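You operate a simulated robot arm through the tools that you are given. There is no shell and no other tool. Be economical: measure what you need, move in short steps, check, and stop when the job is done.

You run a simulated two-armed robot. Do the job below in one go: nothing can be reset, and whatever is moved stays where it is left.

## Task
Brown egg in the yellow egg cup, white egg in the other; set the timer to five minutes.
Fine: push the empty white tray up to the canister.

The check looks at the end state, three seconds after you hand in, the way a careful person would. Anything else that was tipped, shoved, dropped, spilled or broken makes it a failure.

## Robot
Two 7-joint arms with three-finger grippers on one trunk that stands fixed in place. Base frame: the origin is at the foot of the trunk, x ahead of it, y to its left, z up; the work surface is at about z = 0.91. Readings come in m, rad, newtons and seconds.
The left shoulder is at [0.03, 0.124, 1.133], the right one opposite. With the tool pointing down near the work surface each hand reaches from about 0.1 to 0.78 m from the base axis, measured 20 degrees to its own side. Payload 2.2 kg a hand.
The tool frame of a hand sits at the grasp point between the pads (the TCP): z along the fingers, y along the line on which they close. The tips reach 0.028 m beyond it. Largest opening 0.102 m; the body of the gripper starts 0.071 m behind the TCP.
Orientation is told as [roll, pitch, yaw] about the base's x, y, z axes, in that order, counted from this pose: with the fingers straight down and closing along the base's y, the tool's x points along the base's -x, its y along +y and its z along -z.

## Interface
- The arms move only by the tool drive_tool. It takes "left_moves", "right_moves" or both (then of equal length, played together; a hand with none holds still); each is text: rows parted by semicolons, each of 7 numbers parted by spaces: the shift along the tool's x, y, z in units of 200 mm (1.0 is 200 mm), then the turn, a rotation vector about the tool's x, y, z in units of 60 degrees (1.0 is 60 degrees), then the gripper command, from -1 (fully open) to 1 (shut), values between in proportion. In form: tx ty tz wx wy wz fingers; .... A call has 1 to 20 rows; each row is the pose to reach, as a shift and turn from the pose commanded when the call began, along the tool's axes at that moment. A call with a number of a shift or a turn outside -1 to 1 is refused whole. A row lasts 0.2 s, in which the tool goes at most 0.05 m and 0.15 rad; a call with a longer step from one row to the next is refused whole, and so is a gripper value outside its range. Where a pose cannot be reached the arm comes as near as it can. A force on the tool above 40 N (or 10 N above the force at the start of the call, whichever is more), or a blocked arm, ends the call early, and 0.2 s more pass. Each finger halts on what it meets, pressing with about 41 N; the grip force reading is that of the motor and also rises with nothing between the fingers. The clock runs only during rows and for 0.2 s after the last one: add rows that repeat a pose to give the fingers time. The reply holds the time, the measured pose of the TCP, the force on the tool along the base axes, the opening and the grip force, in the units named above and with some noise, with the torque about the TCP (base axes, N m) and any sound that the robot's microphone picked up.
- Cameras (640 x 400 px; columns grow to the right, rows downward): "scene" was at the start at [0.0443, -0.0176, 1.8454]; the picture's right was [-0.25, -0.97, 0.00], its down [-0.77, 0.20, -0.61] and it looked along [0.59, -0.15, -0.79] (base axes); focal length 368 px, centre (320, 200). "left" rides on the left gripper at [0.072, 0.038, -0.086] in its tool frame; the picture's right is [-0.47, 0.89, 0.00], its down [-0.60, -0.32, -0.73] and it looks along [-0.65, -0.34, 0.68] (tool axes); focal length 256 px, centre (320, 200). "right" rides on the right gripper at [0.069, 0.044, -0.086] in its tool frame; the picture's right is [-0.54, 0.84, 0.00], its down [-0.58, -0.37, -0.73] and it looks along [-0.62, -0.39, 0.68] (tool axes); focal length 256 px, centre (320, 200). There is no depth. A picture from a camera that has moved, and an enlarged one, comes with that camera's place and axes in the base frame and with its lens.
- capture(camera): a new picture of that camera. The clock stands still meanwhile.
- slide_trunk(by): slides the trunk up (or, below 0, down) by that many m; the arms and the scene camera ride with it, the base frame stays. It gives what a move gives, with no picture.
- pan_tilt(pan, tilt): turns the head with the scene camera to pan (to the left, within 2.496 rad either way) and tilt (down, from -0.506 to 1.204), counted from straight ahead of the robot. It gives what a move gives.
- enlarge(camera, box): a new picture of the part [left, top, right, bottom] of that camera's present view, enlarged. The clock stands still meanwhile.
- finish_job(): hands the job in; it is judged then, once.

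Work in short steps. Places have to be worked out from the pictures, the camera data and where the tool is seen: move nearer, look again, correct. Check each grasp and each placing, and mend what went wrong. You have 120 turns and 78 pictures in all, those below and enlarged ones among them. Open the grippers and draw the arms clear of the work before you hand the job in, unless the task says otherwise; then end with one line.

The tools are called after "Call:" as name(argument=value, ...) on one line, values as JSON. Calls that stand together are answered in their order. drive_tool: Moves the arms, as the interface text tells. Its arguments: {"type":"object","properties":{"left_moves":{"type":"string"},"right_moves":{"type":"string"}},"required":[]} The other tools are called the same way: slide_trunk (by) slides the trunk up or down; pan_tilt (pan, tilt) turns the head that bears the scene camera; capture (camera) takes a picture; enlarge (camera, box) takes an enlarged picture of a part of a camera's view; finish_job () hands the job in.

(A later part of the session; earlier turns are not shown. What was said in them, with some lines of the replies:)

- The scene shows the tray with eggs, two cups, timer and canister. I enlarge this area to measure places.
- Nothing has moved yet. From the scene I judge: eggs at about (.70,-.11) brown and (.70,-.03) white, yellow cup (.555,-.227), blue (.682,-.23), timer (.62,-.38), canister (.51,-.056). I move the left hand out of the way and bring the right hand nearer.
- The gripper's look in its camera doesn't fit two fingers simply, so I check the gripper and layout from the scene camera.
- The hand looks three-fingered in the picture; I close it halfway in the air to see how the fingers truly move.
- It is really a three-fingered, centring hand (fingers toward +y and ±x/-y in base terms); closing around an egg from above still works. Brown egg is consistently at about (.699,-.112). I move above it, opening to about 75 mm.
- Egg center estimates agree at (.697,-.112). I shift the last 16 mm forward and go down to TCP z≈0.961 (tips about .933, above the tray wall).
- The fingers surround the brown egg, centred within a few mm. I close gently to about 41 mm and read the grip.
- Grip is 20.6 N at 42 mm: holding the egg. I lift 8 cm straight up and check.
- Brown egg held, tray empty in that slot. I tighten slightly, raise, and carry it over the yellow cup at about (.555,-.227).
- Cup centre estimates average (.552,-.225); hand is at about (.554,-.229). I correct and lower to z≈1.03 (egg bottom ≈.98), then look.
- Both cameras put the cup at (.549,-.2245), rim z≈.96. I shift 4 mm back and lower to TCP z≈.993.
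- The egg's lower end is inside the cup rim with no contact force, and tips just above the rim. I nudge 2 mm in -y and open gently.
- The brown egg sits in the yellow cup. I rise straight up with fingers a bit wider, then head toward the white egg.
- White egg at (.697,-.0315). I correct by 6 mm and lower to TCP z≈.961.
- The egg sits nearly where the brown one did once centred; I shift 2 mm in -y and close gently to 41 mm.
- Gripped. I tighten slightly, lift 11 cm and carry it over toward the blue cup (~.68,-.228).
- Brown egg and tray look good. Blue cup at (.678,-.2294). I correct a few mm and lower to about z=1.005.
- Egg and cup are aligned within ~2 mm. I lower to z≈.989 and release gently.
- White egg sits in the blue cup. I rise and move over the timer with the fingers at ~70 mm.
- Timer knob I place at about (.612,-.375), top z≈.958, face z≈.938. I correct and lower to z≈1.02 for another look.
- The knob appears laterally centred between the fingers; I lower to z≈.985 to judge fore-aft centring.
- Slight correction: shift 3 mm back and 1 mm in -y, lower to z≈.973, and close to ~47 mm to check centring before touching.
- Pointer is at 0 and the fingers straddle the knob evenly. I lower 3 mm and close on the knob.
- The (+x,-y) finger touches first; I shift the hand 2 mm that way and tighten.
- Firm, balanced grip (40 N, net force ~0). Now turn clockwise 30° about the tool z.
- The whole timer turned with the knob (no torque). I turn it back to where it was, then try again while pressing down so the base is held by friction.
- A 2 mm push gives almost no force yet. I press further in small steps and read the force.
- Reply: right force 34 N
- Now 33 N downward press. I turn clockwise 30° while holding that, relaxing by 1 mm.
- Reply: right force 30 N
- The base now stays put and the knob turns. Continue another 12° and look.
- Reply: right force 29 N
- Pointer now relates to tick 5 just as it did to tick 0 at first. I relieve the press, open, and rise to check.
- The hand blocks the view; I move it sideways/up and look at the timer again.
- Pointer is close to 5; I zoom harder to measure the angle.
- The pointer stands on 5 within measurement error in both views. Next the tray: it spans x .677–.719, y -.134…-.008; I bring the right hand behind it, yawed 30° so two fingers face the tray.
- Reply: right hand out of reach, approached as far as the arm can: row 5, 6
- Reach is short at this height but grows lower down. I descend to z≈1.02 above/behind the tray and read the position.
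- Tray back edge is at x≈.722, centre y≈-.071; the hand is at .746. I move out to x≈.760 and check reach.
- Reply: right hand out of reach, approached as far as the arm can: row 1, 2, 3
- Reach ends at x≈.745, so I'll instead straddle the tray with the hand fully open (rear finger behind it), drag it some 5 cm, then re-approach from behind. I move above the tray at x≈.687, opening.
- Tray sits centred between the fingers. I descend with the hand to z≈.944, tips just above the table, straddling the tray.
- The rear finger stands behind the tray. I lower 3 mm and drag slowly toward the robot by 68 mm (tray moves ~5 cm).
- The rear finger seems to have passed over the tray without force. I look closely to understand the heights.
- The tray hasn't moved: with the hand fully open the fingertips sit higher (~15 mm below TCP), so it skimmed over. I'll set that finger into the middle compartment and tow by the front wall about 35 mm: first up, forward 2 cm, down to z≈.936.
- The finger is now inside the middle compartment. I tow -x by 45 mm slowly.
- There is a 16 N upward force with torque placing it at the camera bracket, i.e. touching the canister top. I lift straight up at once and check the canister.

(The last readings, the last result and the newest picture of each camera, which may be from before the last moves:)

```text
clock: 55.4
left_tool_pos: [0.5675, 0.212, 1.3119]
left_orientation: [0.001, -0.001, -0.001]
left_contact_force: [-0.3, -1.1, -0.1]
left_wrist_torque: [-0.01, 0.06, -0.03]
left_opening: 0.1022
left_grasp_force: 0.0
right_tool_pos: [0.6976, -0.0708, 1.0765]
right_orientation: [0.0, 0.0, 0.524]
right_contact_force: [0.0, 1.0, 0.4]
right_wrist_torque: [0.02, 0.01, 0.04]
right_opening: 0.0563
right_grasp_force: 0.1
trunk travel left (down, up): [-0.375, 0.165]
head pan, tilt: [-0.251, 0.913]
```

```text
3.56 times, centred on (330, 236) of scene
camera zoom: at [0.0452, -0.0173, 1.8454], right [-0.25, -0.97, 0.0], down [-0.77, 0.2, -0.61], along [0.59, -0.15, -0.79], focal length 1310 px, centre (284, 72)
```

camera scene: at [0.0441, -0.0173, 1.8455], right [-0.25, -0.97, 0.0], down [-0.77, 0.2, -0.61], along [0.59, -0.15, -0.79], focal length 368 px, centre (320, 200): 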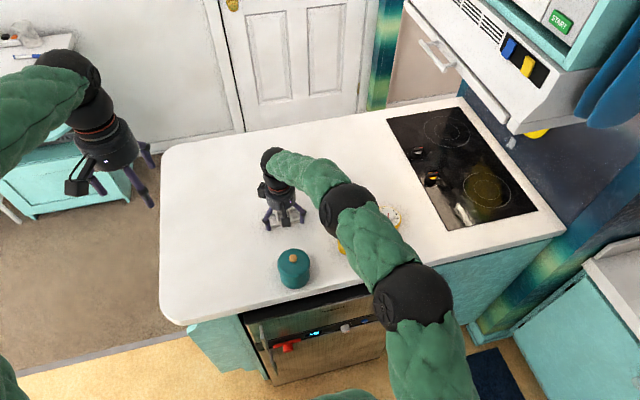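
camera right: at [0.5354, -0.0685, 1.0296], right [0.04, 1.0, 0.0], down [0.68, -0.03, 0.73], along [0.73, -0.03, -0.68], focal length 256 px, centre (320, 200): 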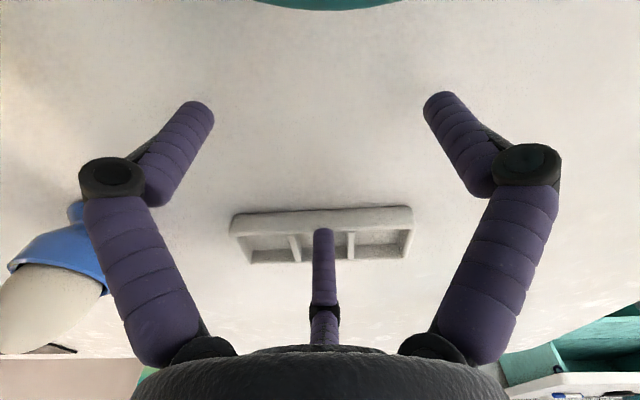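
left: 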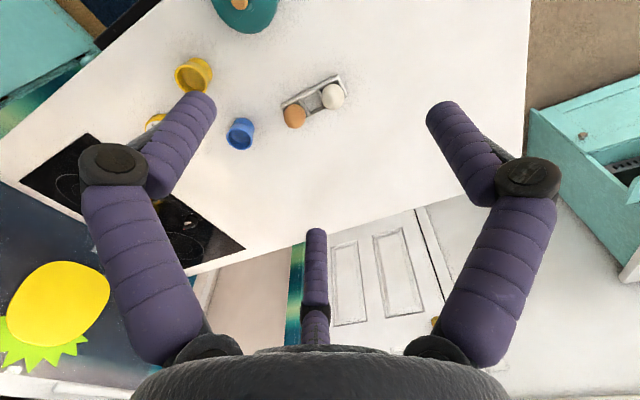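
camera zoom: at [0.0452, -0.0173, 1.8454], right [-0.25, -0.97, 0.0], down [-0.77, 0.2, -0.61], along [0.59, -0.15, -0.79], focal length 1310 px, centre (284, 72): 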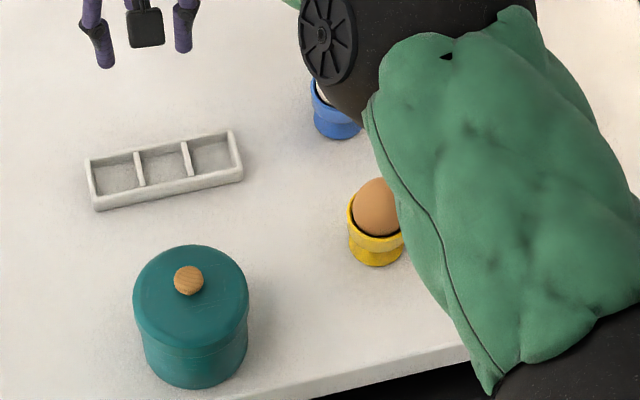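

The canister is exactly where it was, and the tray moved ~4 cm (front now x≈.637). To keep the camera bracket away from the canister, I rotate the hand 120° clockwise (same finger layout, bracket toward +y).

Call:
drive_tool(right_moves="0 0 0 0 0 .14 0; 0 0 0 0 0 .28 0; 0 0 0 0 0 .42 0; 0 0 0 0 0 .56 0; 0 0 0 0 0 .7 0; 0 0 0 0 0 .84 0; 0 0 0 0 0 .98 0; 0 0 0 0 0 1 0")

Call:
drive_tool(right_moves="0 0 0 0 0 .14 0; 0 0 0 0 0 .28 0; 0 0 0 0 0 .42 0; 0 0 0 0 0 .56 0; 0 0 0 0 0 .7 0; 0 0 0 0 0 .84 0; 0 0 0 0 0 .98 0; 0 0 0 0 0 1 0")

Call:
capture(camera="scene")

```text
clock: 57.2
left_tool_pos: [0.5662, 0.2121, 1.3111]
left_orientation: [-0.001, 0.0, 0.0]
left_contact_force: [-0.2, 0.1, -0.7]
left_wrist_torque: [0.0, 0.02, -0.01]
left_opening: 0.1021
left_grasp_force: 0.0
right_tool_pos: [0.697, -0.0715, 1.0748]
right_orientation: [0.0, 0.001, -0.526]
right_contact_force: [-1.1, 0.2, 0.6]
right_wrist_torque: [-0.02, 0.02, -0.02]
right_opening: 0.051
right_grasp_force: 0.1
trunk travel left (down, up): [-0.375, 0.165]
head pan, tilt: [-0.251, 0.913]
```

```text
clock: 59.0
left_tool_pos: [0.5671, 0.2133, 1.3122]
left_orientation: [-0.001, 0.0, 0.001]
left_contact_force: [0.5, 0.0, -0.3]
left_wrist_torque: [0.01, -0.02, 0.01]
left_opening: 0.1017
left_grasp_force: 0.0
right_tool_pos: [0.698, -0.0721, 1.0743]
right_orientation: [0.002, 0.0, -1.574]
right_contact_force: [0.5, -0.1, -0.2]
right_wrist_torque: [0.0, -0.01, 0.02]
right_opening: 0.051
right_grasp_force: 0.0
trunk travel left (down, up): [-0.375, 0.165]
head pan, tilt: [-0.251, 0.913]
```

```text
7 pictures are left
camera scene: at [0.0444, -0.0174, 1.8454], right [-0.25, -0.97, 0.0], down [-0.77, 0.2, -0.61], along [0.59, -0.15, -0.79], focal length 368 px, centre (320, 200)
```

scene: 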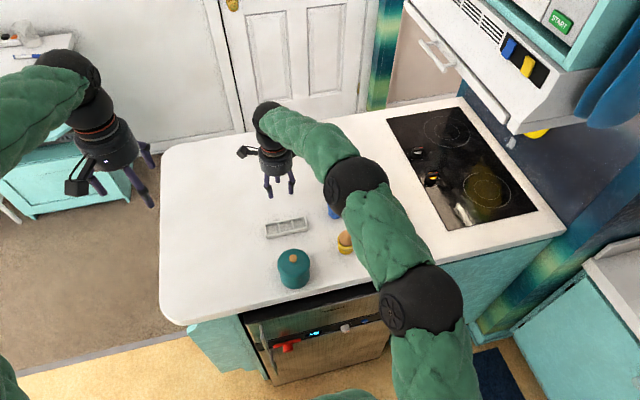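

Seven pictures left. Tray now spans x .640–.685, centre y -.072; canister back is about .543. I move to x≈.73 and lower behind the tray to z≈.942.

Call:
drive_tool(right_moves="0 .08 0 0 0 0 0; 0 .16 0 0 0 0 0; 0 .16 .2 0 0 0 0; 0 .16 .4 0 0 0 0; 0 .16 .56 0 0 0 0; 0 .16 .66 0 0 0 0; 0 .16 .66 0 0 0 0")

Call:
enlarge(camera="scene", box=[250, 190, 378, 270])

```text
clock: 60.6
left_tool_pos: [0.5679, 0.2126, 1.3119]
left_orientation: [0.0, -0.001, 0.002]
left_contact_force: [-0.5, 0.2, -0.2]
left_wrist_torque: [0.01, -0.01, 0.0]
left_opening: 0.1021
left_grasp_force: 0.1
right_tool_pos: [0.7299, -0.0705, 0.9434]
right_orientation: [0.001, 0.0, -1.572]
right_contact_force: [-0.8, -0.1, 0.5]
right_wrist_torque: [0.01, -0.01, 0.0]
right_opening: 0.0509
right_grasp_force: 0.1
trunk travel left (down, up): [-0.375, 0.165]
head pan, tilt: [-0.251, 0.913]
```

```text
5.00 times, centred on (314, 230) of scene
camera zoom: at [0.0441, -0.0174, 1.8455], right [-0.25, -0.97, 0.0], down [-0.77, 0.2, -0.61], along [0.59, -0.15, -0.79], focal length 1842 px, centre (350, 50)
```

zoom: 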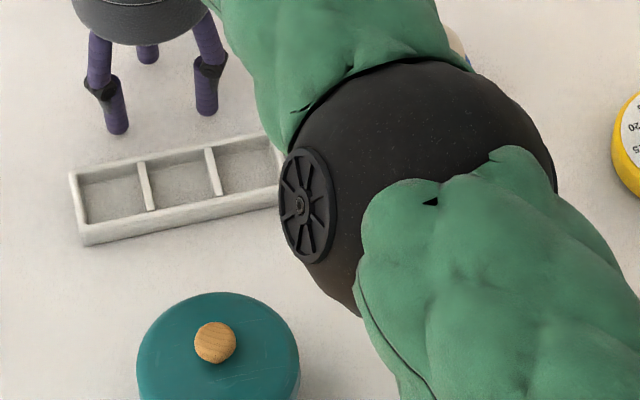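

Two fingertips stand at x≈.714 evenly behind the tray. I push -x by 100 mm in slow rows.

Call:
drive_tool(right_moves="0 -.05 0 0 0 0 0; 0 -.1 0 0 0 0 0; 0 -.15 0 0 0 0 0; 0 -.2 0 0 0 0 0; 0 -.25 0 0 0 0 0; 0 -.3 0 0 0 0 0; 0 -.35 0 0 0 0 0; 0 -.4 0 0 0 0 0; 0 -.45 0 0 0 0 0; 0 -.5 0 0 0 0 0")

Call:
enlarge(camera="scene", box=[240, 200, 384, 290])

```text
clock: 62.8
left_tool_pos: [0.567, 0.2122, 1.3123]
left_orientation: [-0.001, 0.0, 0.0]
left_contact_force: [-0.3, -0.2, 0.0]
left_wrist_torque: [-0.02, 0.02, 0.0]
left_opening: 0.1019
left_grasp_force: 0.1
right_tool_pos: [0.6305, -0.0696, 0.9436]
right_orientation: [0.001, 0.001, -1.57]
right_contact_force: [0.8, 0.0, 0.7]
right_wrist_torque: [0.0, 0.0, -0.01]
right_opening: 0.051
right_grasp_force: 0.1
trunk travel left (down, up): [-0.375, 0.165]
head pan, tilt: [-0.251, 0.913]
```

```text
4.44 times, centred on (312, 245) of scene
camera zoom: at [0.0441, -0.0174, 1.8455], right [-0.25, -0.97, 0.0], down [-0.77, 0.2, -0.61], along [0.59, -0.15, -0.79], focal length 1637 px, centre (356, 0)
```

zoom: 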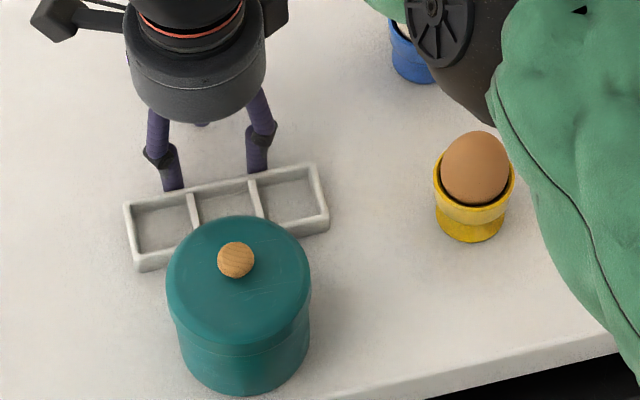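

Tray front is now at x≈.566, square; the canister's back about .544. I push 16 mm more, slowly, and read the force.

Call:
drive_tool(right_moves="0 -.02 0 0 0 0 0; 0 -.04 0 0 0 0 0; 0 -.06 0 0 0 0 0; 0 -.08 0 0 0 0 0")

Call:
drive_tool(right_moves="0 -.008 0 0 0 0 0; 0 -.015 0 0 0 0 0")

Call:
enlarge(camera="right", box=[160, 20, 480, 220])

```text
clock: 63.8
left_tool_pos: [0.5659, 0.2122, 1.3124]
left_orientation: [-0.001, -0.001, 0.0]
left_contact_force: [-0.4, 0.5, 0.2]
left_wrist_torque: [0.0, -0.03, 0.01]
left_opening: 0.1018
left_grasp_force: 0.0
right_tool_pos: [0.6137, -0.0708, 0.9449]
right_orientation: [0.001, 0.0, -1.569]
right_contact_force: [1.3, -1.0, -0.1]
right_wrist_torque: [0.01, -0.03, 0.0]
right_opening: 0.0507
right_grasp_force: 0.1
trunk travel left (down, up): [-0.375, 0.165]
head pan, tilt: [-0.251, 0.913]
```

```text
clock: 64.4
left_tool_pos: [0.5664, 0.2123, 1.3122]
left_orientation: [0.001, 0.0, 0.001]
left_contact_force: [0.4, 0.6, -0.1]
left_wrist_torque: [-0.01, 0.03, -0.02]
left_opening: 0.1017
left_grasp_force: 0.1
right_tool_pos: [0.6123, -0.0707, 0.9432]
right_orientation: [-0.001, 0.0, -1.571]
right_contact_force: [1.4, -1.1, -0.5]
right_wrist_torque: [-0.02, -0.01, 0.03]
right_opening: 0.0508
right_grasp_force: 0.1
trunk travel left (down, up): [-0.375, 0.165]
head pan, tilt: [-0.251, 0.913]
```

```text
2.00 times, centred on (320, 120) of right
camera zoom: at [0.654, -0.002, 1.0301], right [0.84, -0.53, 0.0], down [-0.37, -0.58, 0.73], along [-0.39, -0.62, -0.68], focal length 512 px, centre (320, 360)
```

zoom: 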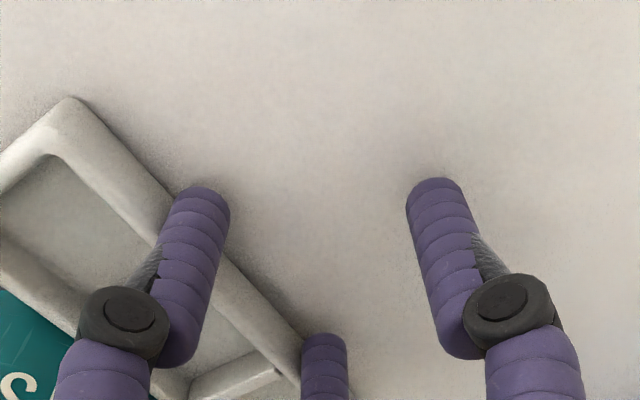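

Estimated gap is ~4 mm. I creep in 2 mm steps watching for a force rise.

Call:
drive_tool(right_moves="0 -.005 0 0 0 0 0; 0 -.01 0 0 0 0 0")

Call:
drive_tool(right_moves="0 -.004 0 0 0 0 0; 0 -.008 0 0 0 0 0")

Call:
enlarge(camera="scene", box=[256, 215, 336, 291])

```text
clock: 65.0
left_tool_pos: [0.5674, 0.2122, 1.3114]
left_orientation: [0.002, 0.001, -0.002]
left_contact_force: [-0.9, 0.1, -0.9]
left_wrist_torque: [-0.03, -0.02, 0.0]
left_opening: 0.1018
left_grasp_force: 0.0
right_tool_pos: [0.6099, -0.0701, 0.9429]
right_orientation: [0.0, 0.001, -1.57]
right_contact_force: [1.2, -0.6, 1.2]
right_wrist_torque: [-0.03, -0.05, 0.06]
right_opening: 0.0506
right_grasp_force: 0.0
trunk travel left (down, up): [-0.375, 0.165]
head pan, tilt: [-0.251, 0.913]
```

```text
clock: 65.6
left_tool_pos: [0.5679, 0.2116, 1.3136]
left_orientation: [0.001, 0.0, -0.001]
left_contact_force: [-0.5, -0.1, 0.2]
left_wrist_torque: [-0.05, 0.02, 0.01]
left_opening: 0.1021
left_grasp_force: 0.0
right_tool_pos: [0.6071, -0.07, 0.9433]
right_orientation: [0.0, 0.0, -1.571]
right_contact_force: [1.9, -0.7, 0.4]
right_wrist_torque: [0.01, -0.04, -0.02]
right_opening: 0.0505
right_grasp_force: 0.0
trunk travel left (down, up): [-0.375, 0.165]
head pan, tilt: [-0.251, 0.913]
```

```text
5.26 times, centred on (296, 253) of scene
camera zoom: at [0.0446, -0.0174, 1.8455], right [-0.25, -0.97, 0.0], down [-0.77, 0.2, -0.61], along [0.59, -0.15, -0.79], focal length 1938 px, centre (446, -79)
```

zoom: 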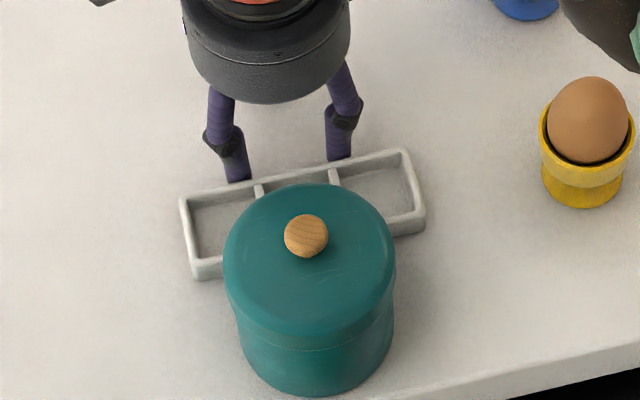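

The tray is up against the canister (front x≈.542, contact; the canister gave way only ~3 mm). I stop, back off in +x and rise.

Call:
drive_tool(right_moves="0 .05 0 0 0 0 0; 0 .15 0 0 0 0 0; 0 .2 -.1 0 0 0 -.3; 0 .2 -.3 0 0 0 -.6; 0 .2 -.5 0 0 0 -1; 0 .2 -.7 0 0 0 -1; 0 .2 -.9 0 0 0 -1; 0 .2 -1 0 0 0 -1")

Call:
drive_tool(right_moves="-.2 -.1 -.05 0 0 0 -1; -.4 -.2 -.1 0 0 0 -1; -.6 -.3 -.15 0 0 0 -1; -.8 -.4 -.2 0 0 0 -1; -1 -.5 -.25 0 0 0 -1")

Call:
drive_tool(right_moves="-.2 -.1 -.05 0 0 0 -1; -.4 -.2 -.1 0 0 0 -1; -.6 -.3 -.1 0 0 0 -1; -.8 -.4 -.1 0 0 0 -1")

Call:
enlarge(camera="scene", box=[240, 180, 420, 292])

```text
clock: 67.4
left_tool_pos: [0.5671, 0.2109, 1.3113]
left_orientation: [0.002, 0.0, 0.002]
left_contact_force: [-0.2, -0.8, 0.3]
left_wrist_torque: [0.0, -0.03, 0.0]
left_opening: 0.102
left_grasp_force: 0.0
right_tool_pos: [0.6492, -0.07, 1.1431]
right_orientation: [0.001, -0.001, -1.573]
right_contact_force: [-0.2, 0.2, -0.2]
right_wrist_torque: [0.0, 0.0, 0.02]
right_opening: 0.1018
right_grasp_force: 0.0
trunk travel left (down, up): [-0.375, 0.165]
head pan, tilt: [-0.251, 0.913]
```

```text
clock: 68.6
left_tool_pos: [0.5665, 0.2115, 1.3123]
left_orientation: [0.0, -0.001, 0.0]
left_contact_force: [-0.7, -0.1, 0.1]
left_wrist_torque: [-0.02, -0.04, 0.0]
left_opening: 0.102
left_grasp_force: 0.1
right_tool_pos: [0.5454, -0.2757, 1.1925]
right_orientation: [-0.001, 0.001, -1.571]
right_contact_force: [0.0, 0.2, 0.1]
right_wrist_torque: [0.02, -0.04, -0.02]
right_opening: 0.102
right_grasp_force: 0.0
trunk travel left (down, up): [-0.375, 0.165]
head pan, tilt: [-0.251, 0.913]
```

```text
clock: 69.6
left_tool_pos: [0.5654, 0.212, 1.314]
left_orientation: [0.0, -0.001, 0.001]
left_contact_force: [-0.4, -0.3, 0.2]
left_wrist_torque: [-0.02, -0.01, 0.0]
left_opening: 0.1017
left_grasp_force: 0.2
right_tool_pos: [0.4635, -0.4342, 1.2125]
right_orientation: [0.0, 0.002, -1.571]
right_contact_force: [-0.4, -0.8, 0.8]
right_wrist_torque: [0.02, -0.04, -0.02]
right_opening: 0.1023
right_grasp_force: 0.2
trunk travel left (down, up): [-0.375, 0.165]
head pan, tilt: [-0.251, 0.913]
```

```text
3.56 times, centred on (330, 236) of scene
camera zoom: at [0.0433, -0.0191, 1.8455], right [-0.25, -0.97, 0.0], down [-0.77, 0.2, -0.61], along [0.59, -0.15, -0.79], focal length 1310 px, centre (284, 72)
```

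zoom: 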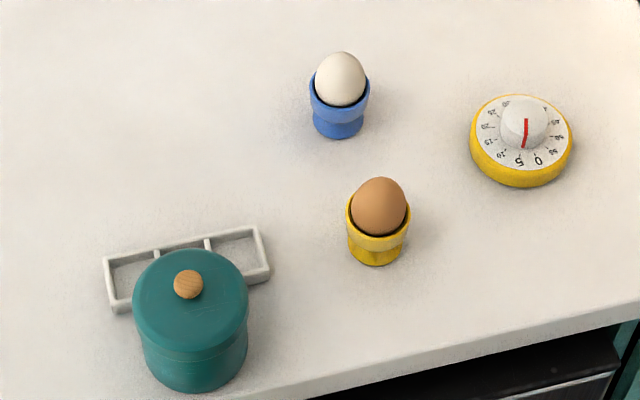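

Eggs are seated in the right cups, the timer points at 5, the tray touches the canister, and both hands are open and clear. I hand in.

Call:
finish_job()

```text
The job is handed in.
```

The brown egg is in the yellow cup, the white egg is in the blue cup, and the timer is set to 5 minutes (to within about 2°). The empty tray is up against the canister, which shifted about 3 mm on contact; turning the knob also left the timer's body about 5° off its original angle.
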